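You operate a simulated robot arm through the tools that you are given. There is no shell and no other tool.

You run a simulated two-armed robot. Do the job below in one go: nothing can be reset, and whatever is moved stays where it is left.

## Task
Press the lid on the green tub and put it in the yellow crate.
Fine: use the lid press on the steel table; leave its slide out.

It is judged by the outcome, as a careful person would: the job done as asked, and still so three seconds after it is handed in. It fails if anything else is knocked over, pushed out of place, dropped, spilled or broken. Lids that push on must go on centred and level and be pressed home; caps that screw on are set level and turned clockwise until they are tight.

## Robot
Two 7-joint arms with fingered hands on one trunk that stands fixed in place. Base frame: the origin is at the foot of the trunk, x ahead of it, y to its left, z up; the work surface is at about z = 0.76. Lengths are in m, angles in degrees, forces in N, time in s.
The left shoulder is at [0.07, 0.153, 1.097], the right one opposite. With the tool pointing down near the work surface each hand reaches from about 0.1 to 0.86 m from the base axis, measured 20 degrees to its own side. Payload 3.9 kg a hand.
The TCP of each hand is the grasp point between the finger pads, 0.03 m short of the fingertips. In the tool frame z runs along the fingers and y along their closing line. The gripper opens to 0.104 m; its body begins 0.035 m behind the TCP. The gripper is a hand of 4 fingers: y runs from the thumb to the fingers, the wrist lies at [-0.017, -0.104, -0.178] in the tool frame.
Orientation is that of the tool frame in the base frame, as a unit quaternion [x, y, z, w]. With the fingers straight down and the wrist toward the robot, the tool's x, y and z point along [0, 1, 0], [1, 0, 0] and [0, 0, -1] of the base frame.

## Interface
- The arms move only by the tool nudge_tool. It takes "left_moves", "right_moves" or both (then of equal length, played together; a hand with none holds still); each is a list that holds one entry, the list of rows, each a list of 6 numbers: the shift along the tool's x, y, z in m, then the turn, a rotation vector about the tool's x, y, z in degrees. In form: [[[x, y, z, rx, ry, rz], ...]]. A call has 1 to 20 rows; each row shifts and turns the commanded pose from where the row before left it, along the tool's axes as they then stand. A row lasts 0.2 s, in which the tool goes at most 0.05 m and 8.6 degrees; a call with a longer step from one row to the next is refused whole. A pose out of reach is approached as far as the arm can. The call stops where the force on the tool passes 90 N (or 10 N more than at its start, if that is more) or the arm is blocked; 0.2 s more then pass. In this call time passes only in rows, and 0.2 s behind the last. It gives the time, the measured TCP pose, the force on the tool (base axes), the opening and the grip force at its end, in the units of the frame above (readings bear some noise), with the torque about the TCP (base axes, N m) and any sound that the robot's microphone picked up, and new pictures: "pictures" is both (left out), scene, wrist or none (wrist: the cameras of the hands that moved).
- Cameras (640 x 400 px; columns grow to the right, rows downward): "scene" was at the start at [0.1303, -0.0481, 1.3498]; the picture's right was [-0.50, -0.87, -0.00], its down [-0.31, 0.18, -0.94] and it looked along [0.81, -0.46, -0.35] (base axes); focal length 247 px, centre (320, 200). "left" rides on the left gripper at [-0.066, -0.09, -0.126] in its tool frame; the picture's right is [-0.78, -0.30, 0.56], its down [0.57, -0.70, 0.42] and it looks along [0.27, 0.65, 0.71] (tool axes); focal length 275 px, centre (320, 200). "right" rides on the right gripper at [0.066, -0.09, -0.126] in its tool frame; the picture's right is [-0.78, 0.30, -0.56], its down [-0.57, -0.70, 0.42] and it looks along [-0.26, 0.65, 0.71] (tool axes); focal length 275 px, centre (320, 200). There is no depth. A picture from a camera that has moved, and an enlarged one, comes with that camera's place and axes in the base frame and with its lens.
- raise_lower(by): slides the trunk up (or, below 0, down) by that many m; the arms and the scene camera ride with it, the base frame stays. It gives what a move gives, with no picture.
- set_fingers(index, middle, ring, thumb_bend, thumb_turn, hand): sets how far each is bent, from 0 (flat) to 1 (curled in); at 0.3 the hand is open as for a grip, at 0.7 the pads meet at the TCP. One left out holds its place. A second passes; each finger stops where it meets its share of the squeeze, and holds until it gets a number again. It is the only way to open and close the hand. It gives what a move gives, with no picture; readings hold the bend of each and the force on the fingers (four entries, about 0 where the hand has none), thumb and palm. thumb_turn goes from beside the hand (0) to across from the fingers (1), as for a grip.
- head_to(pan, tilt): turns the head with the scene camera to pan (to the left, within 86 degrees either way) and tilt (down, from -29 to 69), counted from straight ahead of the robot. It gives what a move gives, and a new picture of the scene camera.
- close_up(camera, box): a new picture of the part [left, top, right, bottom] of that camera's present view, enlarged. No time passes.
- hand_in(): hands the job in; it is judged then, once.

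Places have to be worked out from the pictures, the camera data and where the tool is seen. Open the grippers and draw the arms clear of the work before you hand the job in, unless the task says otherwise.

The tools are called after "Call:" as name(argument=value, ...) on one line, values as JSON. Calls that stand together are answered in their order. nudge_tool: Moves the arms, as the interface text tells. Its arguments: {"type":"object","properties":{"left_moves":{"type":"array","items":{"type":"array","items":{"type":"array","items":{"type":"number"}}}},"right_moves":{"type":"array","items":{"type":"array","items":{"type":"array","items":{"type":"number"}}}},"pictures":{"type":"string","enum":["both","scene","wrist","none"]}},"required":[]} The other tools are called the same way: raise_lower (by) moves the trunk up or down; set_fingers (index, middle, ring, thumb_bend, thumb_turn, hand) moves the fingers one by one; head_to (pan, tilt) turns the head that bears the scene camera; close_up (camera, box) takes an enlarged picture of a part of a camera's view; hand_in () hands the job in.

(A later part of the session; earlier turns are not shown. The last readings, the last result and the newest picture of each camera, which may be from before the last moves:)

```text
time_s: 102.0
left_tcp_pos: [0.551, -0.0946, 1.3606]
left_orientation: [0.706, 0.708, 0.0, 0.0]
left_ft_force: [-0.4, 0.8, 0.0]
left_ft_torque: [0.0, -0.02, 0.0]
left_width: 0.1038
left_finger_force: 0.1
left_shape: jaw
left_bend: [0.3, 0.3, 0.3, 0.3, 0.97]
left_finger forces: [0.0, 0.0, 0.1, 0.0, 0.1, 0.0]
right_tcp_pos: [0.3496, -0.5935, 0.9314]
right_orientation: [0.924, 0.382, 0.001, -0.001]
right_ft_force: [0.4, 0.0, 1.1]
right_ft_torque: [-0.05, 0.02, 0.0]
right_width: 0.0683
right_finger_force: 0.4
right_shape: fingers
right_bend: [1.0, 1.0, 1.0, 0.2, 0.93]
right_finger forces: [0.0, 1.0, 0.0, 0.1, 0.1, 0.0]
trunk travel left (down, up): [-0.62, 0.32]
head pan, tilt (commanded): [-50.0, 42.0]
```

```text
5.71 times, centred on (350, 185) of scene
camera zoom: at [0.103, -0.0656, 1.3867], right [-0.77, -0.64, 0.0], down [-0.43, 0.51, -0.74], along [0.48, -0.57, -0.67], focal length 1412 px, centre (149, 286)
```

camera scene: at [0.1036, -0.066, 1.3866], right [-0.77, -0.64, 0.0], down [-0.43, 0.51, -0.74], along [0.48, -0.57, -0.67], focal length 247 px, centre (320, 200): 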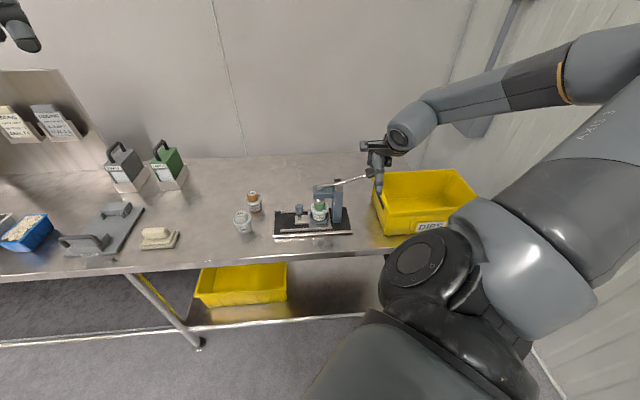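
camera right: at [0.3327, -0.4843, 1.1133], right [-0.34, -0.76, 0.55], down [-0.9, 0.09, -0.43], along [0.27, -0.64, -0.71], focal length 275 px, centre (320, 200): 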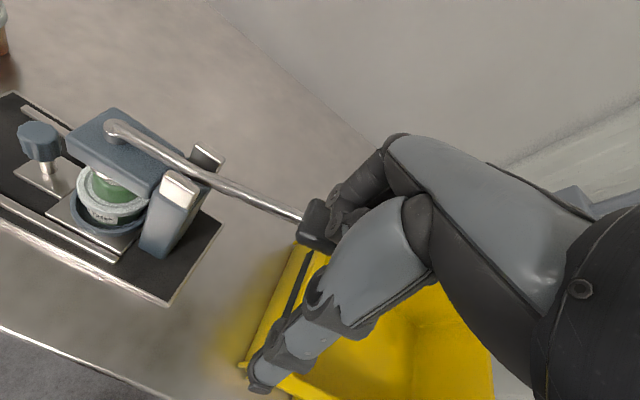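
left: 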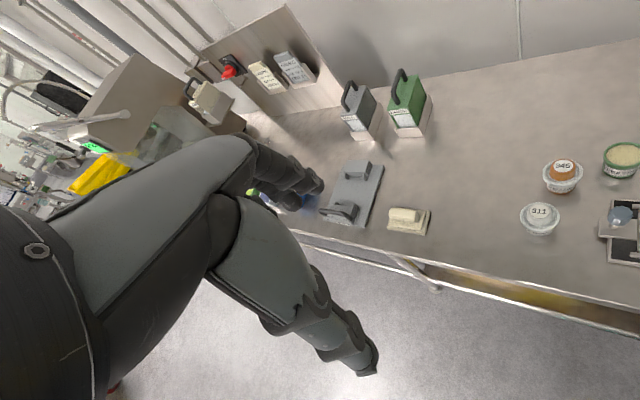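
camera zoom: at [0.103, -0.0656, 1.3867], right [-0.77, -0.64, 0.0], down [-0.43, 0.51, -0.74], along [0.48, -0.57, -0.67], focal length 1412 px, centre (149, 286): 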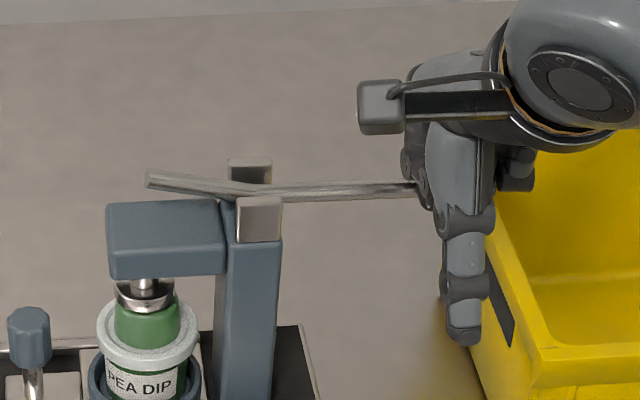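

The ram is almost on the dome and the lever is near horizontal. I'll continue in smaller steps.

Call:
nudge_tool(right_moves=[[[0, 0, 0.004, 0, 0, 0], [0, 0, 0, 0, 0, 0]]], pictures="none")

Call:
nudge_tool(right_moves=[[[0, 0, 0.004, 0, 0, 0], [0, 0, 0, 0, 0, 0]]], pictures="none")

Call:
nudge_tool(right_moves=[[[0, 0, 0.004, 0, 0, 0], [0, 0, 0, 0, 0, 0]]], pictures="none")

Call:
close_up(camera="scene", box=[300, 150, 400, 220])

```text
time_s: 102.6
left_tcp_pos: [0.55, -0.0952, 1.3608]
left_orientation: [0.707, 0.708, 0.0, 0.0]
left_ft_force: [-0.7, -0.2, 0.0]
left_ft_torque: [-0.01, 0.0, 0.04]
left_width: 0.1038
left_finger_force: 0.1
left_shape: jaw
left_bend: [0.3, 0.3, 0.3, 0.3, 0.97]
left_finger forces: [0.0, 0.0, 0.0, 0.0, 0.0, 0.1]
right_tcp_pos: [0.3499, -0.5938, 0.9262]
right_orientation: [0.924, 0.383, 0.002, -0.001]
right_ft_force: [0.2, 0.1, 1.9]
right_ft_torque: [-0.01, 0.02, 0.01]
right_width: 0.0687
right_finger_force: 0.1
right_shape: fingers
right_bend: [1.0, 1.0, 1.0, 0.2, 0.93]
right_finger forces: [0.0, 1.1, 0.0, 0.1, 0.1, 0.0]
trunk travel left (down, up): [-0.62, 0.32]
head pan, tilt (commanded): [-50.0, 42.0]
```

```text
time_s: 103.2
left_tcp_pos: [0.5502, -0.0949, 1.362]
left_orientation: [0.707, 0.707, 0.0, 0.0]
left_ft_force: [0.5, 0.5, 1.1]
left_ft_torque: [0.01, 0.01, -0.02]
left_width: 0.1035
left_finger_force: 0.0
left_shape: jaw
left_bend: [0.3, 0.3, 0.3, 0.3, 0.97]
left_finger forces: [0.1, 0.1, 0.0, 0.0, 0.0, 0.0]
right_tcp_pos: [0.3492, -0.594, 0.9231]
right_orientation: [0.924, 0.382, 0.002, -0.001]
right_ft_force: [0.7, 0.3, 1.2]
right_ft_torque: [-0.05, -0.02, -0.01]
right_width: 0.0686
right_finger_force: 0.5
right_shape: fingers
right_bend: [1.0, 1.0, 1.0, 0.2, 0.93]
right_finger forces: [0.1, 1.1, 0.0, 0.1, 0.0, 0.0]
trunk travel left (down, up): [-0.62, 0.32]
head pan, tilt (commanded): [-50.0, 42.0]
```

```text
time_s: 103.8
left_tcp_pos: [0.5498, -0.0948, 1.3607]
left_orientation: [0.707, 0.707, 0.001, -0.001]
left_ft_force: [1.2, 0.3, -0.4]
left_ft_torque: [-0.02, 0.0, 0.0]
left_width: 0.1038
left_finger_force: 0.1
left_shape: jaw
left_bend: [0.3, 0.3, 0.3, 0.3, 0.97]
left_finger forces: [0.1, 0.0, 0.0, 0.1, 0.0, 0.0]
right_tcp_pos: [0.35, -0.5945, 0.9193]
right_orientation: [0.924, 0.382, 0.001, -0.001]
right_ft_force: [-0.4, -0.1, 1.5]
right_ft_torque: [-0.04, -0.02, -0.01]
right_width: 0.0685
right_finger_force: 0.4
right_shape: fingers
right_bend: [1.0, 1.0, 1.0, 0.2, 0.93]
right_finger forces: [0.1, 1.1, 0.0, 0.0, 0.0, 0.0]
trunk travel left (down, up): [-0.62, 0.32]
head pan, tilt (commanded): [-50.0, 42.0]
```

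```text
5.71 times, centred on (350, 185) of scene
camera zoom: at [0.1031, -0.0655, 1.3867], right [-0.77, -0.64, 0.0], down [-0.43, 0.51, -0.74], along [0.48, -0.57, -0.67], focal length 1412 px, centre (149, 286)
```

zoom: 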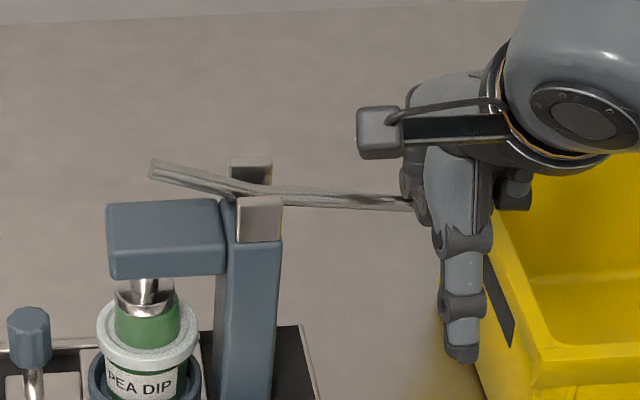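

The force is still about 1 N and the ram is about to meet the dome. The ring knuckle would come close to the crate rim lower down, so I'll shift the hand 12 mm left along the handle before going on.

Call:
nudge_tool(right_moves=[[[0.006, 0, 0, 0, 0, 0], [0.006, 0, 0, 0, 0, 0], [0, 0, 0.004, 0, 0, 0], [0, 0, 0, 0, 0, 0]]], pictures="none")

Call:
nudge_tool(right_moves=[[[0, 0, 0.004, 0, 0, 0], [0, 0, 0, 0, 0, 0]]], pictures="none")

Call:
close_up(camera="scene", box=[300, 150, 400, 220])

Call:
close_up(camera="right", box=[120, 60, 440, 340])

```text
time_s: 104.8
left_tcp_pos: [0.5498, -0.0956, 1.3608]
left_orientation: [0.708, 0.706, 0.0, 0.0]
left_ft_force: [-0.2, 0.2, 0.1]
left_ft_torque: [-0.02, 0.02, 0.0]
left_width: 0.104
left_finger_force: 0.0
left_shape: jaw
left_bend: [0.3, 0.3, 0.3, 0.3, 0.97]
left_finger forces: [0.0, 0.1, 0.1, 0.0, 0.0, 0.0]
right_tcp_pos: [0.3573, -0.5872, 0.9172]
right_orientation: [0.925, 0.381, 0.002, 0.001]
right_ft_force: [-0.7, -2.9, 12.7]
right_ft_torque: [-0.29, -0.09, -0.07]
right_width: 0.0684
right_finger_force: 6.4
right_shape: fingers
right_bend: [1.0, 1.0, 1.0, 0.2, 0.93]
right_finger forces: [0.0, 12.7, 0.1, 0.1, 0.0, 0.1]
trunk travel left (down, up): [-0.62, 0.32]
head pan, tilt (commanded): [-50.0, 42.0]
heard: snap
```

```text
time_s: 105.4
left_tcp_pos: [0.5482, -0.0933, 1.362]
left_orientation: [0.707, 0.707, 0.001, 0.001]
left_ft_force: [0.1, 0.0, 0.1]
left_ft_torque: [0.03, -0.01, 0.02]
left_width: 0.1036
left_finger_force: 0.1
left_shape: jaw
left_bend: [0.3, 0.3, 0.3, 0.3, 0.97]
left_finger forces: [0.0, 0.1, 0.1, 0.0, 0.0, 0.1]
right_tcp_pos: [0.3588, -0.585, 0.9145]
right_orientation: [0.925, 0.381, 0.002, 0.003]
right_ft_force: [-0.3, -8.9, 26.4]
right_ft_torque: [-0.55, -0.22, -0.1]
right_width: 0.0685
right_finger_force: 13.8
right_shape: fingers
right_bend: [1.0, 1.0, 1.0, 0.2, 0.93]
right_finger forces: [0.1, 27.0, 0.1, 0.0, 0.0, 0.0]
trunk travel left (down, up): [-0.62, 0.32]
head pan, tilt (commanded): [-50.0, 42.0]
```

```text
5.71 times, centred on (350, 185) of scene
camera zoom: at [0.1006, -0.0634, 1.3872], right [-0.77, -0.64, 0.0], down [-0.43, 0.51, -0.74], along [0.48, -0.57, -0.67], focal length 1412 px, centre (149, 286)
```

zoom: 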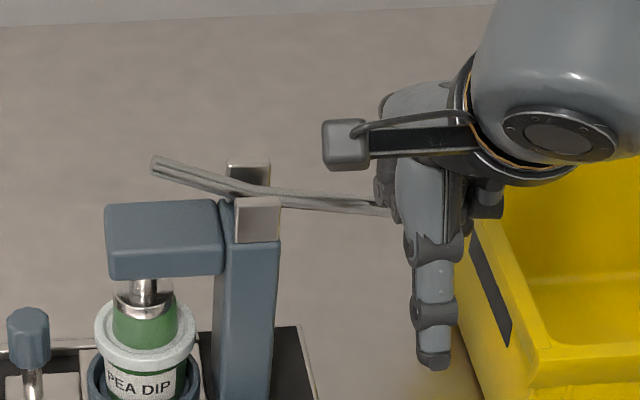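

```text
1.43 times, centred on (280, 200) of right
camera zoom: at [0.3407, -0.4747, 1.0408], right [-0.34, -0.76, 0.56], down [-0.9, 0.09, -0.43], along [0.27, -0.65, -0.71], focal length 393 px, centre (377, 200)
```

zoom: 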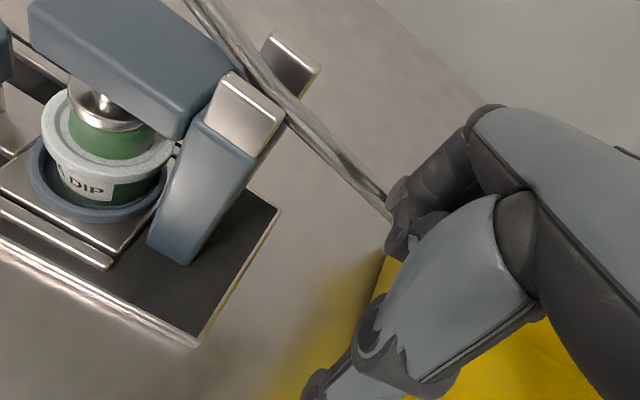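

I heard a "snap", and the force then rose to 26 N with no more travel, so the lid has snapped home. I'll ease off and let the lever rise, then check the lid.

Call:
nudge_tool(right_moves=[[[0, 0, -0.006, 0, 0, 0], [0, 0, -0.01, 0, 0, 0], [0, 0, -0.015, 0, 0, 0], [0, 0, -0.015, 0, 0, 0], [0, 0, -0.015, 0, 0, 0], [0, 0, -0.015, 0, 0, 0], [0, 0, 0, 0, 0, 0]]], pictures="both")

Call:
close_up(camera="scene", box=[290, 140, 400, 230])

```text
time_s: 107.0
left_tcp_pos: [0.5506, -0.0957, 1.3594]
left_orientation: [0.707, 0.707, 0.0, 0.0]
left_ft_force: [-0.6, -0.1, -0.2]
left_ft_torque: [-0.02, -0.03, 0.02]
left_width: 0.1037
left_finger_force: 0.0
left_shape: jaw
left_bend: [0.3, 0.3, 0.3, 0.3, 0.97]
left_finger forces: [0.0, 0.0, 0.0, 0.1, 0.1, 0.1]
right_tcp_pos: [0.3578, -0.5863, 0.9874]
right_orientation: [0.924, 0.383, 0.002, -0.002]
right_ft_force: [0.1, -0.6, -0.5]
right_ft_torque: [0.0, 0.01, -0.01]
right_width: 0.0684
right_finger_force: 0.1
right_shape: fingers
right_bend: [1.0, 1.0, 1.0, 0.2, 0.93]
right_finger forces: [0.0, 0.0, 0.1, 0.1, 0.1, 0.0]
trunk travel left (down, up): [-0.62, 0.32]
head pan, tilt (commanded): [-50.0, 42.0]
camera scene: at [0.1035, -0.0663, 1.3866], right [-0.77, -0.64, 0.0], down [-0.43, 0.51, -0.74], along [0.48, -0.57, -0.67], focal length 247 px, centre (320, 200)
camera right: at [0.3415, -0.4762, 1.113], right [-0.34, -0.76, 0.55], down [-0.9, 0.09, -0.43], along [0.27, -0.64, -0.72], focal length 275 px, centre (320, 200)
```

scene: 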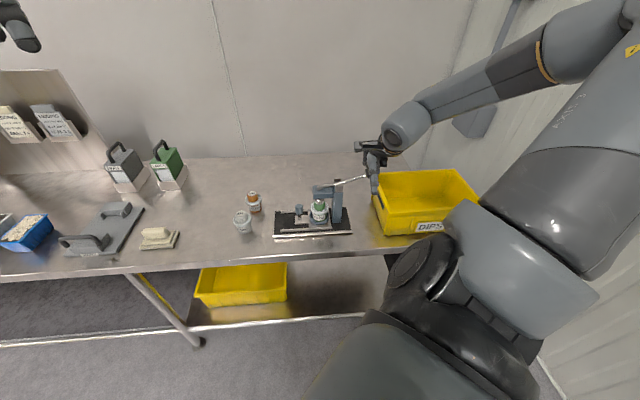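
right: 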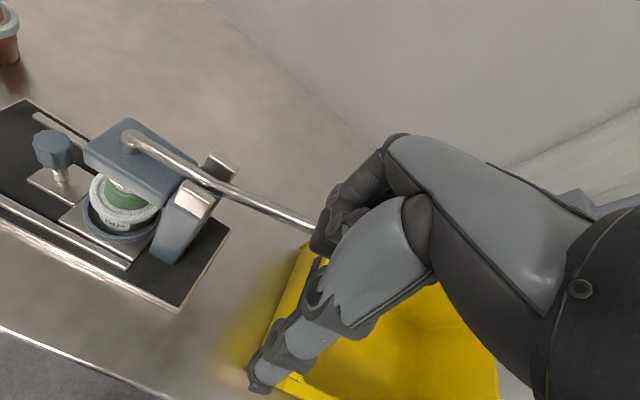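

```text
4.44 times, centred on (345, 185) of scene
camera zoom: at [0.1035, -0.0663, 1.3866], right [-0.77, -0.64, 0.0], down [-0.43, 0.51, -0.74], along [0.48, -0.57, -0.67], focal length 1098 px, centre (209, 267)
```

zoom: 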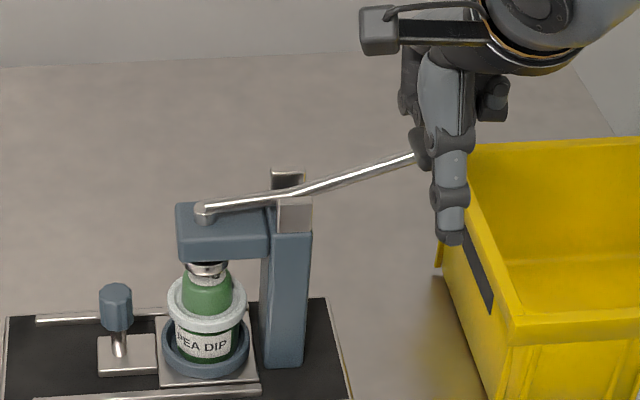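

The lever has sprung back up. I'll zoom in on the tub and a finished one to compare how the lid is seated.

Call:
close_up(camera="scene", box=[295, 190, 345, 230])

Call:
close_up(camera="scene", box=[225, 180, 275, 240])

Call:
close_up(camera="right", box=[60, 140, 200, 280])

```text
10.00 times, centred on (320, 210) of scene
camera zoom: at [0.1035, -0.0663, 1.3866], right [-0.77, -0.64, 0.0], down [-0.43, 0.51, -0.74], along [0.48, -0.57, -0.67], focal length 2470 px, centre (320, 100)
```

zoom: 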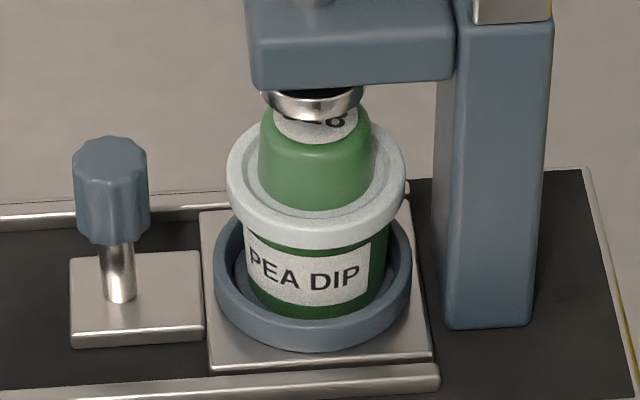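

```text
6.67 times, centred on (250, 210) of scene
camera zoom: at [0.1035, -0.0663, 1.3866], right [-0.77, -0.64, 0.0], down [-0.43, 0.51, -0.74], along [0.48, -0.57, -0.67], focal length 1647 px, centre (787, 133)
```

zoom: 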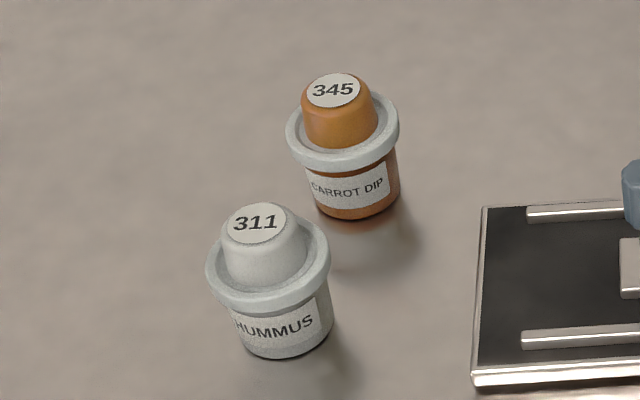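

```text
2.86 times, centred on (130, 210) of right
camera zoom: at [0.3415, -0.4762, 1.113], right [-0.34, -0.76, 0.55], down [-0.9, 0.09, -0.43], along [0.27, -0.64, -0.72], focal length 786 px, centre (863, 171)
```

zoom: 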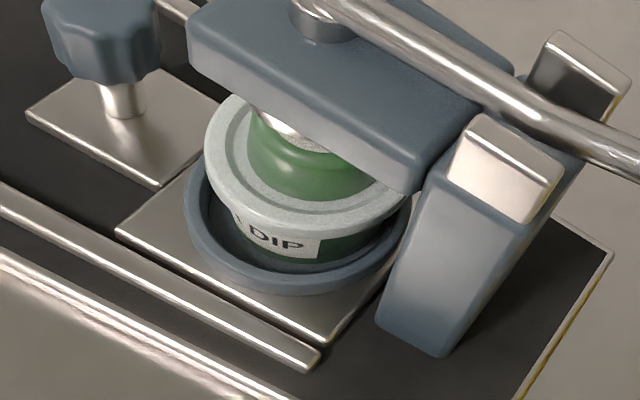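

The lid flange now sits about 39.5 mm above the tub base, the same as on the two finished tubs, so it is pressed home and level. I'll raise the fist, return over the knob area, reopen the hand and tilt it as before to pull the slide out.

Call:
nudge_tool(right_moves=[[[0, 0, -0.037, 0, 0, 0], [0, 0, -0.037, 0, 0, 0], [0.0424, 0.0051, 0, 0, 0, 0], [0.0424, 0.0051, 0, 0, 0, 0], [0.0424, 0.0051, 0, 0, 0, 0], [0.0424, 0.0051, 0, 0, 0, 0], [0.0424, 0.0051, 0, 0, 0, 0], [0.0424, 0.0049, 0, 0, 0, 0], [0, 0, 0, 0, -6.67, 0], [0, 0, 0, 0, -6.67, 0], [0, 0, 0, 0, -6.66, 0], [0, 0, 0, 0, 0, 0]]], pictures="none")

Call:
set_fingers(hand="right", index=0.42, middle=0.42, ring=0.1, thumb_bend=0.42, thumb_turn=0.97)

Call:
close_up(camera="scene", box=[220, 100, 380, 240])

```text
time_s: 109.6
left_tcp_pos: [0.5494, -0.0956, 1.3623]
left_orientation: [0.707, 0.707, 0.0, -0.001]
left_ft_force: [-0.2, -0.3, -0.5]
left_ft_torque: [-0.04, 0.0, 0.02]
left_width: 0.1038
left_finger_force: 0.1
left_shape: jaw
left_bend: [0.3, 0.3, 0.3, 0.3, 0.97]
left_finger forces: [0.1, 0.0, 0.0, 0.1, 0.0, 0.0]
right_tcp_pos: [0.5584, -0.4292, 1.0612]
right_orientation: [0.91, 0.376, -0.16, 0.066]
right_ft_force: [-0.1, 0.8, -0.6]
right_ft_torque: [-0.04, 0.03, 0.02]
right_width: 0.0685
right_finger_force: 0.0
right_shape: fingers
right_bend: [1.0, 1.0, 1.0, 0.2, 0.93]
right_finger forces: [0.1, 0.0, 0.0, 0.1, 0.0, 0.0]
trunk travel left (down, up): [-0.62, 0.32]
head pan, tilt (commanded): [-50.0, 42.0]
```

```text
time_s: 110.6
left_tcp_pos: [0.5508, -0.096, 1.3599]
left_orientation: [0.707, 0.708, -0.001, 0.0]
left_ft_force: [0.3, 0.3, 0.0]
left_ft_torque: [-0.02, -0.02, 0.01]
left_width: 0.1038
left_finger_force: 0.1
left_shape: jaw
left_bend: [0.3, 0.3, 0.3, 0.3, 0.97]
left_finger forces: [0.0, 0.0, 0.0, 0.1, 0.0, 0.0]
right_tcp_pos: [0.5595, -0.4278, 1.0615]
right_orientation: [0.91, 0.376, -0.159, 0.067]
right_ft_force: [0.5, 0.2, 0.0]
right_ft_torque: [-0.01, 0.02, 0.0]
right_width: 0.0746
right_finger_force: 0.0
right_shape: fingers
right_bend: [0.42, 0.42, 0.1, 0.42, 0.96]
right_finger forces: [0.0, 0.1, 0.1, 0.0, 0.0, 0.0]
trunk travel left (down, up): [-0.62, 0.32]
head pan, tilt (commanded): [-50.0, 42.0]
```

```text
2.86 times, centred on (300, 170) of scene
camera zoom: at [0.1034, -0.0658, 1.3866], right [-0.77, -0.64, 0.0], down [-0.43, 0.51, -0.74], along [0.48, -0.57, -0.67], focal length 706 px, centre (377, 286)
```

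zoom: 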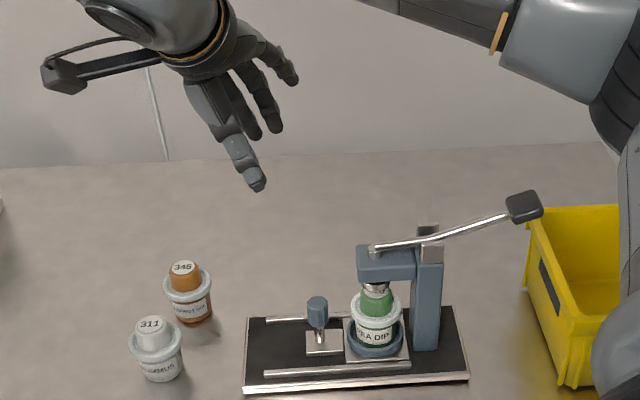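

The hand is open, tilted and above the knob area. I'll retrace the earlier path down to the knob, stopping partway to check.

Call:
nudge_tool(right_moves=[[[0.0091, 0, 0.025, 0, 0, 0], [0.0091, 0, 0.025, 0, 0, 0], [0.0091, 0, 0.025, 0, 0, 0], [0.0091, 0, 0.025, 0, 0, 0], [-0.008, 0, 0.031, 0, 0, 0], [-0.008, 0, 0.031, 0, 0, 0], [-0.008, 0, 0.031, 0, 0, 0], [0, 0, 0, 0, 0, 0]]], pictures="none")

Call:
close_up(camera="scene", box=[260, 160, 360, 240])

Call:
close_up(camera="right", box=[180, 160, 440, 400])

```text
time_s: 112.4
left_tcp_pos: [0.5492, -0.0957, 1.3605]
left_orientation: [0.707, 0.708, 0.0, -0.001]
left_ft_force: [0.4, 0.0, 0.1]
left_ft_torque: [0.02, 0.0, 0.0]
left_width: 0.1035
left_finger_force: 0.1
left_shape: jaw
left_bend: [0.3, 0.3, 0.3, 0.3, 0.97]
left_finger forces: [0.1, 0.1, 0.0, 0.1, 0.0, 0.1]
right_tcp_pos: [0.5208, -0.4639, 0.8769]
right_orientation: [0.91, 0.376, -0.159, 0.066]
right_ft_force: [0.2, -0.2, 0.3]
right_ft_torque: [0.0, 0.03, -0.03]
right_width: 0.0748
right_finger_force: 0.1
right_shape: fingers
right_bend: [0.42, 0.42, 0.1, 0.42, 0.96]
right_finger forces: [0.1, 0.1, 0.0, 0.0, 0.1, 0.0]
trunk travel left (down, up): [-0.62, 0.32]
head pan, tilt (commanded): [-50.0, 42.0]
```

```text
5.00 times, centred on (310, 200) of scene
camera zoom: at [0.1033, -0.0655, 1.3867], right [-0.77, -0.64, 0.0], down [-0.43, 0.51, -0.74], along [0.48, -0.57, -0.67], focal length 1235 px, centre (370, 200)
```

zoom: 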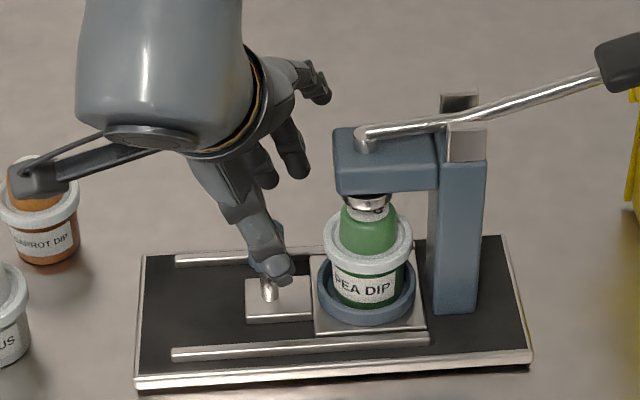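

```text
1.67 times, centred on (310, 280) of right
camera zoom: at [0.5318, -0.3262, 0.9735], right [-0.17, -0.59, 0.79], down [-0.98, 0.01, -0.2], along [0.11, -0.81, -0.58], focal length 459 px, centre (337, 67)
```

zoom: 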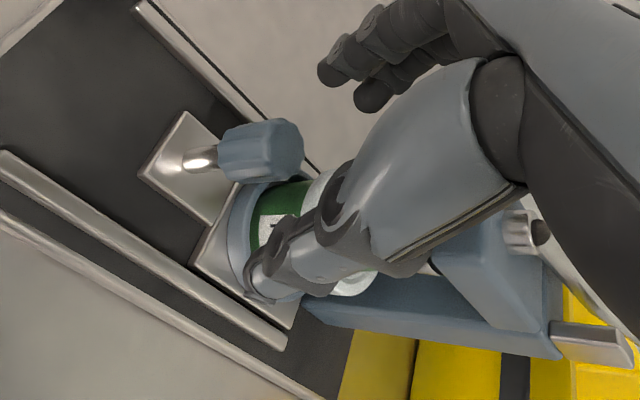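

The approach matches the earlier one. I'll go down the last 4 cm and close on the knob in two steps.

Call:
nudge_tool(right_moves=[[[0.007, 0.0005, 0.019, 0, 0, 0], [0.007, 0.0005, 0.019, 0, 0, 0], [0, 0, 0, 0, 0, 0]]], pictures="none")

Call:
set_fingers(hand="right", index=0.64, middle=0.64, thumb_bend=0.62)

Call:
set_fingers(hand="right", index=0.75, middle=0.72, thumb_bend=0.7)

Call:
close_up(camera="scene", box=[270, 180, 350, 240])

Call:
close_up(camera="right", box=[180, 160, 440, 400])

```text
time_s: 113.2
left_tcp_pos: [0.5498, -0.096, 1.3606]
left_orientation: [0.707, 0.707, 0.0, -0.001]
left_ft_force: [0.1, 0.3, -0.5]
left_ft_torque: [0.01, 0.01, -0.02]
left_width: 0.1038
left_finger_force: 0.0
left_shape: jaw
left_bend: [0.3, 0.3, 0.3, 0.3, 0.97]
left_finger forces: [0.1, 0.0, 0.1, 0.0, 0.0, 0.0]
right_tcp_pos: [0.5224, -0.4674, 0.8372]
right_orientation: [0.91, 0.377, -0.158, 0.066]
right_ft_force: [-0.1, -0.5, 0.0]
right_ft_torque: [0.0, 0.08, 0.0]
right_width: 0.0748
right_finger_force: 0.0
right_shape: fingers
right_bend: [0.42, 0.42, 0.1, 0.42, 0.96]
right_finger forces: [0.0, 0.0, 0.0, 0.1, 0.0, 0.0]
trunk travel left (down, up): [-0.62, 0.32]
head pan, tilt (commanded): [-50.0, 42.0]
```

```text
time_s: 114.2
left_tcp_pos: [0.5491, -0.095, 1.3607]
left_orientation: [0.707, 0.707, 0.0, 0.0]
left_ft_force: [0.6, 0.0, 0.2]
left_ft_torque: [-0.02, 0.0, 0.01]
left_width: 0.1038
left_finger_force: 0.1
left_shape: jaw
left_bend: [0.3, 0.3, 0.3, 0.3, 0.97]
left_finger forces: [0.0, 0.0, 0.0, 0.1, 0.1, 0.0]
right_tcp_pos: [0.5222, -0.4662, 0.8379]
right_orientation: [0.91, 0.377, -0.159, 0.066]
right_ft_force: [-0.5, 1.1, -0.9]
right_ft_torque: [-0.03, -0.01, -0.02]
right_width: 0.0216
right_finger_force: 0.1
right_shape: fingers
right_bend: [0.64, 0.64, 0.1, 0.61, 0.99]
right_finger forces: [0.0, 0.0, 0.0, 0.0, 0.7, 0.0]
trunk travel left (down, up): [-0.62, 0.32]
head pan, tilt (commanded): [-50.0, 42.0]
```

```text
time_s: 115.2
left_tcp_pos: [0.5512, -0.0965, 1.3618]
left_orientation: [0.707, 0.707, 0.0, 0.0]
left_ft_force: [-0.5, -0.2, 0.6]
left_ft_torque: [-0.02, -0.02, -0.01]
left_width: 0.1037
left_finger_force: 0.2
left_shape: jaw
left_bend: [0.3, 0.3, 0.3, 0.3, 0.97]
left_finger forces: [0.0, 0.1, 0.0, 0.0, 0.0, 0.0]
right_tcp_pos: [0.5208, -0.4666, 0.8367]
right_orientation: [0.91, 0.377, -0.159, 0.066]
right_ft_force: [-3.4, 1.5, 0.4]
right_ft_torque: [0.02, 0.07, -0.01]
right_width: 0.0145
right_finger_force: 7.8
right_shape: fingers
right_bend: [0.71, 0.72, 0.1, 0.64, 0.99]
right_finger forces: [8.2, 0.0, 0.0, 0.1, 7.5, 0.1]
trunk travel left (down, up): [-0.62, 0.32]
head pan, tilt (commanded): [-50.0, 42.0]
```

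```text
6.67 times, centred on (310, 210) of scene
camera zoom: at [0.1036, -0.0663, 1.3866], right [-0.77, -0.64, 0.0], down [-0.43, 0.51, -0.74], along [0.48, -0.57, -0.67], focal length 1647 px, centre (387, 133)
```

zoom: 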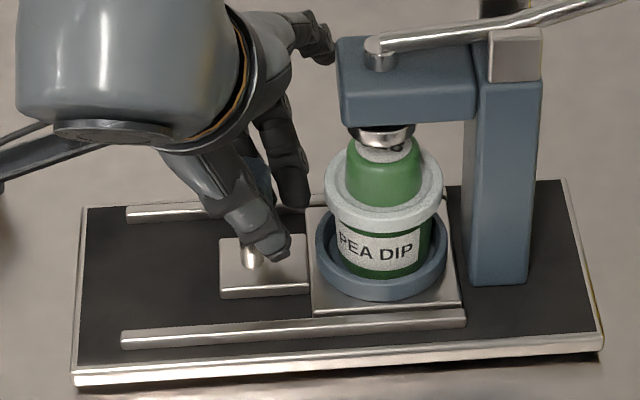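

```text
1.67 times, centred on (310, 280) of right
camera zoom: at [0.5332, -0.3291, 0.9328], right [-0.17, -0.59, 0.79], down [-0.98, 0.01, -0.2], along [0.11, -0.81, -0.58], focal length 459 px, centre (337, 67)
```

zoom: 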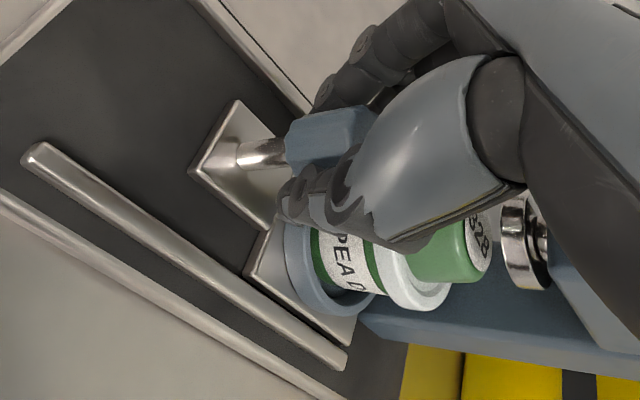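

The knob is gripped with index and thumb at about 8 N. I'll pull the slide back out, starting with 2 cm.

Call:
nudge_tool(right_moves=[[[0.0094, 0, -0.0034, 0, 0, 0], [0.0094, 0, -0.0034, 0, 0, 0], [0, 0, 0, 0, 0, 0]]], pictures="none")

Call:
close_up(camera="scene", box=[260, 180, 350, 240])

```text
time_s: 116.0
left_tcp_pos: [0.5504, -0.0958, 1.36]
left_orientation: [0.707, 0.707, 0.0, 0.0]
left_ft_force: [-0.9, -0.7, -0.3]
left_ft_torque: [0.02, 0.01, 0.0]
left_width: 0.1039
left_finger_force: 0.0
left_shape: jaw
left_bend: [0.3, 0.3, 0.3, 0.3, 0.97]
left_finger forces: [0.0, 0.0, 0.1, 0.0, 0.0, 0.0]
right_tcp_pos: [0.5366, -0.4519, 0.8365]
right_orientation: [0.91, 0.377, -0.159, 0.067]
right_ft_force: [-1.5, 2.6, 0.5]
right_ft_torque: [0.0, 0.09, 0.0]
right_width: 0.0145
right_finger_force: 7.5
right_shape: fingers
right_bend: [0.72, 0.72, 0.1, 0.64, 0.99]
right_finger forces: [7.9, 0.1, 0.1, 0.0, 7.0, 0.1]
trunk travel left (down, up): [-0.62, 0.32]
head pan, tilt (commanded): [-50.0, 42.0]
```

```text
6.67 times, centred on (305, 210) of scene
camera zoom: at [0.1036, -0.0663, 1.3866], right [-0.77, -0.64, 0.0], down [-0.43, 0.51, -0.74], along [0.48, -0.57, -0.67], focal length 1647 px, centre (420, 133)
```

zoom: 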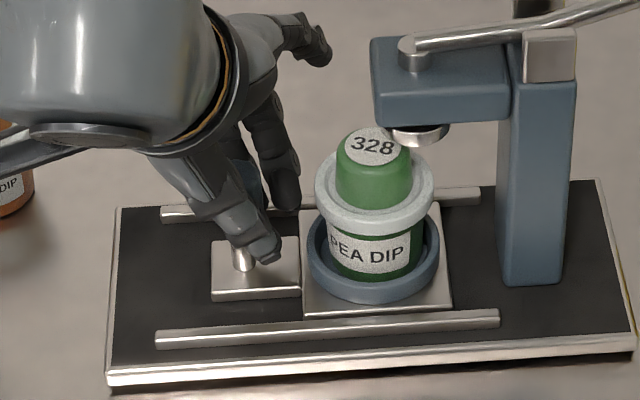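

The slide is following smoothly with the tub upright. I'll pull out the remaining 6.5 cm or so, watching for the outer stop.

Call:
nudge_tool(right_moves=[[[0.0094, 0, -0.0034, 0, 0, 0], [0.0094, 0, -0.0034, 0, 0, 0], [0.0094, 0, -0.0034, 0, 0, 0], [0.0094, 0, -0.0034, 0, 0, 0], [0.0094, 0, -0.0034, 0, 0, 0], [0.0094, 0, -0.0034, 0, 0, 0], [0, 0, 0, 0, 0, 0]]], pictures="none")

Call:
nudge_tool(right_moves=[[[0.0055, 0, -0.002, 0, 0, 0], [0, 0, 0, 0, 0, 0]]], pictures="none")

Call:
close_up(camera="scene", box=[245, 180, 345, 245])

```text
time_s: 117.6
left_tcp_pos: [0.5503, -0.0952, 1.3608]
left_orientation: [0.707, 0.707, 0.0, 0.0]
left_ft_force: [0.0, 0.5, -0.5]
left_ft_torque: [-0.03, -0.02, -0.01]
left_width: 0.1038
left_finger_force: 0.0
left_shape: jaw
left_bend: [0.3, 0.3, 0.3, 0.3, 0.97]
left_finger forces: [0.0, 0.1, 0.1, 0.0, 0.0, 0.0]
right_tcp_pos: [0.5789, -0.4102, 0.8338]
right_orientation: [0.91, 0.377, -0.159, 0.066]
right_ft_force: [-1.0, 1.0, 0.4]
right_ft_torque: [-0.01, 0.06, -0.04]
right_width: 0.0135
right_finger_force: 7.9
right_shape: fingers
right_bend: [0.72, 0.72, 0.1, 0.65, 0.99]
right_finger forces: [8.2, 0.1, 0.0, 0.0, 7.1, 0.0]
trunk travel left (down, up): [-0.62, 0.32]
head pan, tilt (commanded): [-50.0, 42.0]
```

```text
time_s: 118.2
left_tcp_pos: [0.5501, -0.0961, 1.3609]
left_orientation: [0.707, 0.707, 0.0, 0.001]
left_ft_force: [-0.2, -0.4, 0.1]
left_ft_torque: [-0.03, -0.03, 0.03]
left_width: 0.1035
left_finger_force: 0.1
left_shape: jaw
left_bend: [0.3, 0.3, 0.3, 0.3, 0.97]
left_finger forces: [0.0, 0.1, 0.1, 0.0, 0.0, 0.0]
right_tcp_pos: [0.5819, -0.4063, 0.8355]
right_orientation: [0.91, 0.376, -0.16, 0.066]
right_ft_force: [-1.2, 0.6, -0.5]
right_ft_torque: [0.01, 0.05, -0.04]
right_width: 0.0133
right_finger_force: 8.0
right_shape: fingers
right_bend: [0.72, 0.72, 0.1, 0.65, 1.0]
right_finger forces: [8.5, 0.1, 0.1, 0.0, 7.6, 0.0]
trunk travel left (down, up): [-0.62, 0.32]
head pan, tilt (commanded): [-50.0, 42.0]
```

```text
6.15 times, centred on (295, 212) of scene
camera zoom: at [0.1031, -0.066, 1.3867], right [-0.77, -0.64, 0.0], down [-0.43, 0.51, -0.74], along [0.48, -0.57, -0.67], focal length 1520 px, centre (474, 123)
```

zoom: 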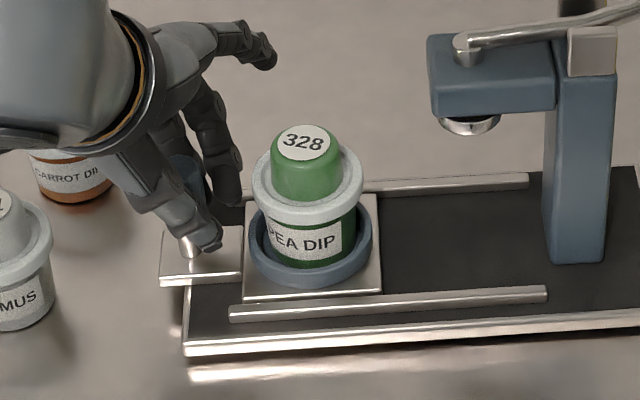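

The slide is within a couple of millimetres of its original out position. I'll pull a little further to feel for the outer stop.

Call:
nudge_tool(right_moves=[[[0.003, 0, -0.0011, 0, 0, 0], [0, 0, 0, 0, 0, 0]]], pictures="none")

Call:
nudge_tool(right_moves=[[[0.003, 0, -0.0011, 0, 0, 0], [0, 0, 0, 0, 0, 0]]], pictures="none")

Call:
close_up(camera="scene", box=[245, 180, 345, 245])

```text
time_s: 118.8
left_tcp_pos: [0.5499, -0.0967, 1.3608]
left_orientation: [0.707, 0.707, 0.0, 0.0]
left_ft_force: [-0.3, 0.3, 0.3]
left_ft_torque: [0.0, 0.02, 0.02]
left_width: 0.1037
left_finger_force: 0.1
left_shape: jaw
left_bend: [0.3, 0.3, 0.3, 0.3, 0.97]
left_finger forces: [0.0, 0.0, 0.0, 0.0, 0.0, 0.0]
right_tcp_pos: [0.5834, -0.4046, 0.8342]
right_orientation: [0.91, 0.376, -0.159, 0.066]
right_ft_force: [-8.0, -5.3, 0.1]
right_ft_torque: [-0.07, 0.11, 0.01]
right_width: 0.014
right_finger_force: 8.9
right_shape: fingers
right_bend: [0.72, 0.72, 0.1, 0.65, 1.0]
right_finger forces: [9.1, 0.0, 0.0, 0.0, 8.9, 0.0]
trunk travel left (down, up): [-0.62, 0.32]
head pan, tilt (commanded): [-50.0, 42.0]
```

```text
time_s: 119.4
left_tcp_pos: [0.5488, -0.0983, 1.3594]
left_orientation: [0.707, 0.707, 0.001, 0.0]
left_ft_force: [0.0, -0.3, -0.2]
left_ft_torque: [0.01, 0.0, 0.0]
left_width: 0.1038
left_finger_force: 0.1
left_shape: jaw
left_bend: [0.3, 0.3, 0.3, 0.3, 0.97]
left_finger forces: [0.0, 0.0, 0.0, 0.0, 0.0, 0.0]
right_tcp_pos: [0.5867, -0.4033, 0.8344]
right_orientation: [0.91, 0.377, -0.16, 0.066]
right_ft_force: [-13.3, -9.8, 0.8]
right_ft_torque: [-0.17, 0.12, 0.05]
right_width: 0.0151
right_finger_force: 9.9
right_shape: fingers
right_bend: [0.72, 0.72, 0.1, 0.64, 1.0]
right_finger forces: [8.9, 0.1, 0.1, 0.1, 10.4, 0.0]
trunk travel left (down, up): [-0.62, 0.32]
head pan, tilt (commanded): [-50.0, 42.0]
```

```text
6.15 times, centred on (295, 212) of scene
camera zoom: at [0.1015, -0.0683, 1.3866], right [-0.77, -0.64, 0.0], down [-0.43, 0.51, -0.74], along [0.48, -0.57, -0.67], focal length 1520 px, centre (474, 123)
```

zoom: 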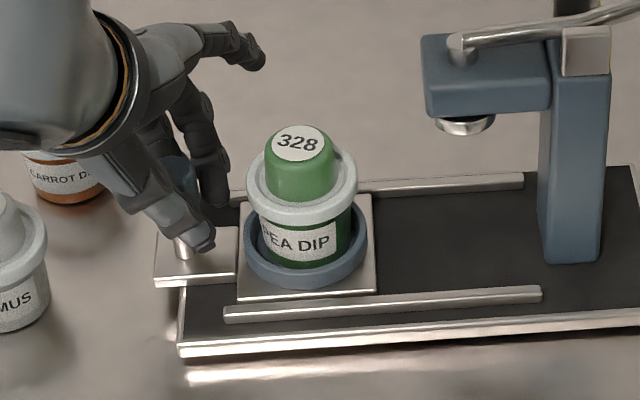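

The slide has reached its outer stop (about 16 N), so it is fully out. I'll relax the pull, release the knob and lift straight up.

Call:
nudge_tool(right_moves=[[[-0.004, 0, 0.0014, 0, 0, 0], [0, 0, 0, 0, 0, 0]]], pictures="none")

Call:
set_fingers(hand="right", index=0.42, middle=0.42, thumb_bend=0.42)

Call:
nudge_tool(right_moves=[[[-0.0068, 0, -0.0188, 0, 0, 0], [-0.0085, 0, -0.0235, 0, 0, 0], [-0.0085, 0, -0.0235, 0, 0, 0], [-0.0085, 0, -0.0235, 0, 0, 0], [-0.0085, 0, -0.0235, 0, 0, 0], [0, 0, 0, 0, 6.67, 0], [0, 0, 0, 0, 6.67, 0], [0, 0, 0, 0, 6.66, 0], [0, 0, 0, 0, 0, 0]]], pictures="both")

Call:
close_up(camera="scene", box=[265, 190, 325, 240])

Call:
close_up(camera="right", box=[180, 200, 380, 400])

```text
time_s: 120.0
left_tcp_pos: [0.5507, -0.0965, 1.3599]
left_orientation: [0.707, 0.707, 0.0, 0.0]
left_ft_force: [-0.7, 0.4, -0.5]
left_ft_torque: [-0.01, -0.02, 0.0]
left_width: 0.1037
left_finger_force: 0.2
left_shape: jaw
left_bend: [0.3, 0.3, 0.3, 0.3, 0.97]
left_finger forces: [0.1, 0.0, 0.0, 0.0, 0.1, 0.1]
right_tcp_pos: [0.5845, -0.4043, 0.8341]
right_orientation: [0.91, 0.377, -0.158, 0.065]
right_ft_force: [-6.2, -4.6, -0.2]
right_ft_torque: [-0.12, 0.07, 0.05]
right_width: 0.015
right_finger_force: 9.1
right_shape: fingers
right_bend: [0.72, 0.72, 0.1, 0.64, 1.0]
right_finger forces: [9.3, 0.1, 0.1, 0.0, 8.4, 0.0]
trunk travel left (down, up): [-0.62, 0.32]
head pan, tilt (commanded): [-50.0, 42.0]
```

```text
time_s: 121.0
left_tcp_pos: [0.5503, -0.0964, 1.3602]
left_orientation: [0.707, 0.707, -0.001, 0.0]
left_ft_force: [0.1, -0.3, -0.5]
left_ft_torque: [-0.01, 0.0, -0.02]
left_width: 0.1036
left_finger_force: 0.1
left_shape: jaw
left_bend: [0.3, 0.3, 0.3, 0.3, 0.97]
left_finger forces: [0.0, 0.1, 0.1, 0.0, 0.1, 0.0]
right_tcp_pos: [0.5848, -0.4037, 0.8365]
right_orientation: [0.91, 0.377, -0.158, 0.066]
right_ft_force: [-0.4, 0.2, -0.3]
right_ft_torque: [-0.02, -0.01, -0.02]
right_width: 0.0739
right_finger_force: 0.2
right_shape: fingers
right_bend: [0.42, 0.42, 0.1, 0.42, 0.96]
right_finger forces: [0.0, 0.1, 0.1, 0.0, 0.1, 0.1]
trunk travel left (down, up): [-0.62, 0.32]
head pan, tilt (commanded): [-50.0, 42.0]
```

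```text
time_s: 123.0
left_tcp_pos: [0.5507, -0.0958, 1.3605]
left_orientation: [0.707, 0.707, 0.0, 0.001]
left_ft_force: [-0.4, 0.1, -0.4]
left_ft_torque: [-0.03, 0.0, -0.01]
left_width: 0.1037
left_finger_force: 0.0
left_shape: jaw
left_bend: [0.3, 0.3, 0.3, 0.3, 0.97]
left_finger forces: [0.1, 0.0, 0.1, 0.1, 0.0, 0.0]
right_tcp_pos: [0.5839, -0.4046, 0.9562]
right_orientation: [0.924, 0.382, 0.002, -0.001]
right_ft_force: [-0.4, 0.6, -0.7]
right_ft_torque: [-0.02, -0.01, -0.02]
right_width: 0.0741
right_finger_force: 0.1
right_shape: fingers
right_bend: [0.42, 0.42, 0.1, 0.42, 0.96]
right_finger forces: [0.1, 0.0, 0.0, 0.1, 0.0, 0.0]
trunk travel left (down, up): [-0.62, 0.32]
head pan, tilt (commanded): [-50.0, 42.0]
camera scene: at [0.1038, -0.0658, 1.3866], right [-0.77, -0.64, 0.0], down [-0.43, 0.51, -0.74], along [0.48, -0.57, -0.67], focal length 247 px, centre (320, 200)
camera right: at [0.5676, -0.294, 1.082], right [-0.34, -0.76, 0.55], down [-0.9, 0.09, -0.43], along [0.27, -0.64, -0.72], focal length 275 px, centre (320, 200)
```

scene: 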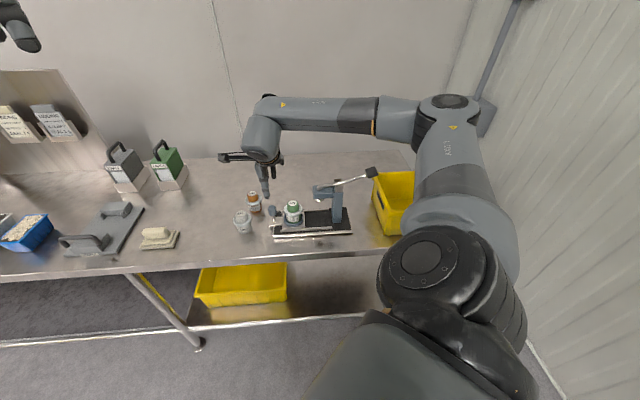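
right: 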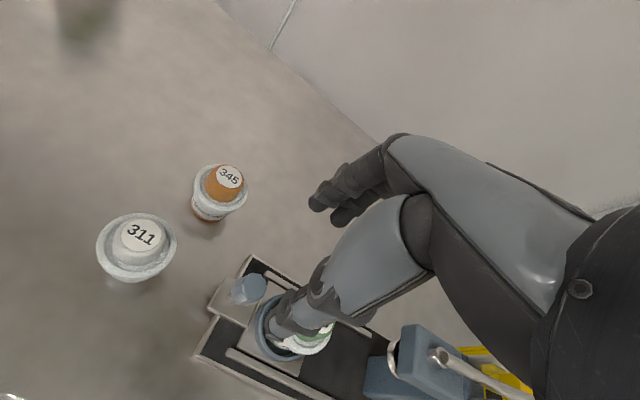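

```text
8.00 times, centred on (295, 215) of scene
camera zoom: at [0.1038, -0.0658, 1.3866], right [-0.77, -0.64, 0.0], down [-0.43, 0.51, -0.74], along [0.48, -0.57, -0.67], focal length 1976 px, centre (520, 80)
```

zoom: 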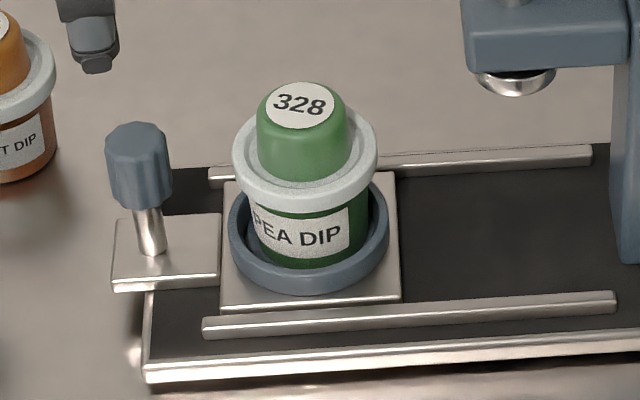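

```text
2.00 times, centred on (280, 300) of right
camera zoom: at [0.5676, -0.294, 1.082], right [-0.34, -0.76, 0.55], down [-0.9, 0.09, -0.43], along [0.27, -0.64, -0.72], focal length 551 px, centre (400, 0)
```

zoom: 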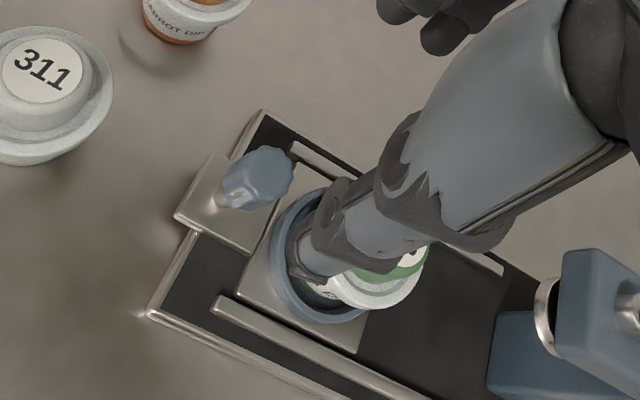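

The slide is out and the lidded tub stands level in the nest at about (0.539,-0.449). I'll open the hand a little wider, move over the tub and descend so the pads straddle the lid flange with fingertips just above the nest ring.

Call:
set_fingers(hand="right", index=0.37, middle=0.37, thumb_bend=0.37)

Call:
nudge_tool(right_moves=[[[-0.0316, -0.0002, 0, 0, 0, 0], [-0.0315, -0.0002, 0, 0, 0, 0], [0, 0, 0.025, 0, 0, 0], [0, 0, 0.025, 0, 0, 0], [0, 0, 0, 0, 0, 0]]], pictures="none")

Call:
close_up(camera="scene", box=[260, 170, 340, 235])

Call:
close_up(camera="right", box=[200, 160, 400, 360])

```text
time_s: 124.0
left_tcp_pos: [0.5505, -0.0965, 1.3608]
left_orientation: [0.708, 0.707, 0.0, 0.0]
left_ft_force: [-0.2, 0.3, 0.7]
left_ft_torque: [-0.02, -0.01, 0.03]
left_width: 0.1038
left_finger_force: 0.0
left_shape: jaw
left_bend: [0.3, 0.3, 0.3, 0.3, 0.97]
left_finger forces: [0.0, 0.1, 0.0, 0.1, 0.0, 0.1]
right_tcp_pos: [0.5842, -0.4041, 0.9556]
right_orientation: [0.924, 0.383, 0.001, -0.001]
right_ft_force: [1.7, 0.8, 0.4]
right_ft_torque: [0.01, 0.01, -0.04]
right_width: 0.0867
right_finger_force: 0.1
right_shape: fingers
right_bend: [0.37, 0.37, 0.1, 0.37, 0.95]
right_finger forces: [0.0, 0.0, 0.1, 0.0, 0.0, 0.0]
trunk travel left (down, up): [-0.62, 0.32]
head pan, tilt (commanded): [-50.0, 42.0]
```

```text
time_s: 125.2
left_tcp_pos: [0.5486, -0.0953, 1.3616]
left_orientation: [0.707, 0.707, -0.001, 0.0]
left_ft_force: [0.8, -1.1, -0.8]
left_ft_torque: [-0.01, 0.01, 0.01]
left_width: 0.1039
left_finger_force: 0.1
left_shape: jaw
left_bend: [0.3, 0.3, 0.3, 0.3, 0.97]
left_finger forces: [0.0, 0.0, 0.1, 0.0, 0.0, 0.0]
right_tcp_pos: [0.5374, -0.4492, 0.9057]
right_orientation: [0.924, 0.381, 0.002, -0.001]
right_ft_force: [1.3, -0.2, 0.0]
right_ft_torque: [0.0, 0.0, -0.04]
right_width: 0.087
right_finger_force: 0.1
right_shape: fingers
right_bend: [0.37, 0.37, 0.1, 0.37, 0.95]
right_finger forces: [0.0, 0.0, 0.0, 0.0, 0.0, 0.1]
trunk travel left (down, up): [-0.62, 0.32]
head pan, tilt (commanded): [-50.0, 42.0]
```

```text
6.15 times, centred on (300, 202) of scene
camera zoom: at [0.1026, -0.0656, 1.3867], right [-0.77, -0.64, 0.0], down [-0.43, 0.51, -0.74], along [0.48, -0.57, -0.67], focal length 1520 px, centre (443, 185)
```

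zoom: 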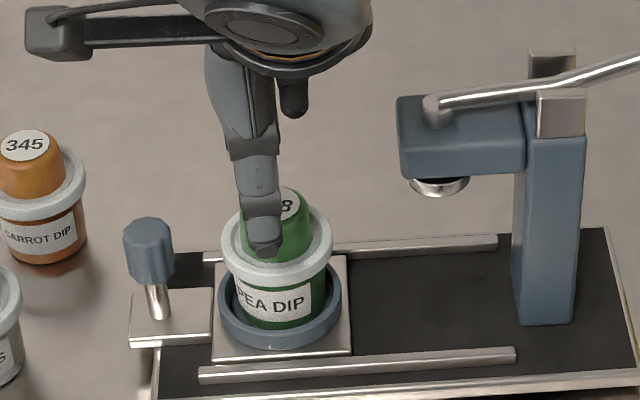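

```text
2.00 times, centred on (300, 260) of right
camera zoom: at [0.5213, -0.3387, 1.0317], right [-0.34, -0.76, 0.55], down [-0.9, 0.09, -0.43], along [0.27, -0.64, -0.71], focal length 551 px, centre (360, 80)
```

zoom: 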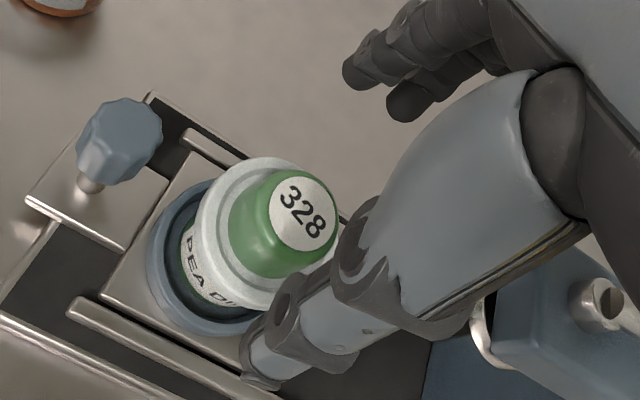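

The dome lines up with the TCP within about 1 mm. I'll descend to z≈0.836 around the lid.

Call:
nudge_tool(right_moves=[[[0.0008, 0.0005, 0.023, 0, 0, 0], [0, 0, 0.023, 0, 0, 0], [0, 0, 0.022, 0, 0, 0], [0, 0, 0, 0, 0, 0]]], pictures="none")

Call:
close_up(camera="scene", box=[260, 170, 340, 235])

Call:
close_up(camera="right", box=[200, 160, 400, 360])

```text
time_s: 126.2
left_tcp_pos: [0.5505, -0.0967, 1.3619]
left_orientation: [0.707, 0.707, 0.0, 0.001]
left_ft_force: [-0.4, 0.4, 0.5]
left_ft_torque: [-0.01, 0.0, -0.02]
left_width: 0.1035
left_finger_force: 0.0
left_shape: jaw
left_bend: [0.3, 0.3, 0.3, 0.3, 0.97]
left_finger forces: [0.0, 0.1, 0.1, 0.0, 0.0, 0.1]
right_tcp_pos: [0.5401, -0.4507, 0.8365]
right_orientation: [0.924, 0.382, 0.002, -0.001]
right_ft_force: [0.0, 0.5, 0.3]
right_ft_torque: [0.0, -0.02, 0.01]
right_width: 0.0872
right_finger_force: 0.1
right_shape: fingers
right_bend: [0.37, 0.37, 0.1, 0.37, 0.95]
right_finger forces: [0.0, 0.0, 0.1, 0.0, 0.0, 0.0]
trunk travel left (down, up): [-0.62, 0.32]
head pan, tilt (commanded): [-50.0, 42.0]
```

```text
6.15 times, centred on (300, 202) of scene
camera zoom: at [0.1032, -0.0658, 1.3867], right [-0.77, -0.64, 0.0], down [-0.43, 0.51, -0.74], along [0.48, -0.57, -0.67], focal length 1520 px, centre (443, 185)
```

zoom: 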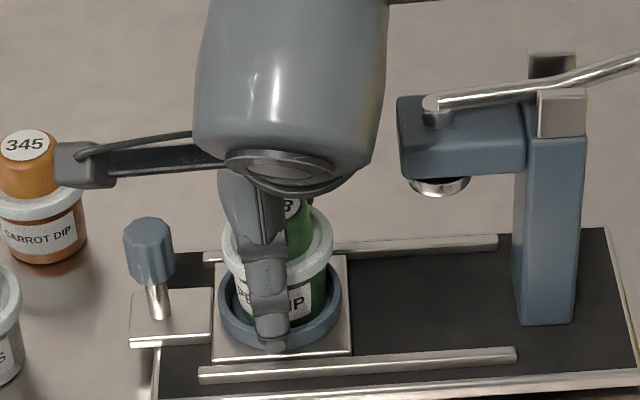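

```text
2.00 times, centred on (300, 260) of right
camera zoom: at [0.5236, -0.3395, 0.9632], right [-0.34, -0.76, 0.55], down [-0.9, 0.09, -0.43], along [0.27, -0.64, -0.71], focal length 551 px, centre (360, 80)
```

zoom: 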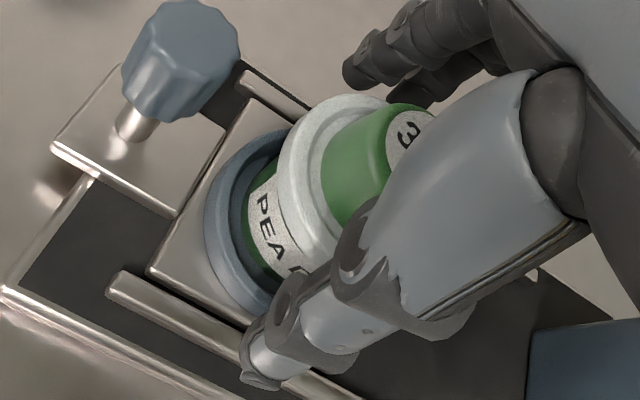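

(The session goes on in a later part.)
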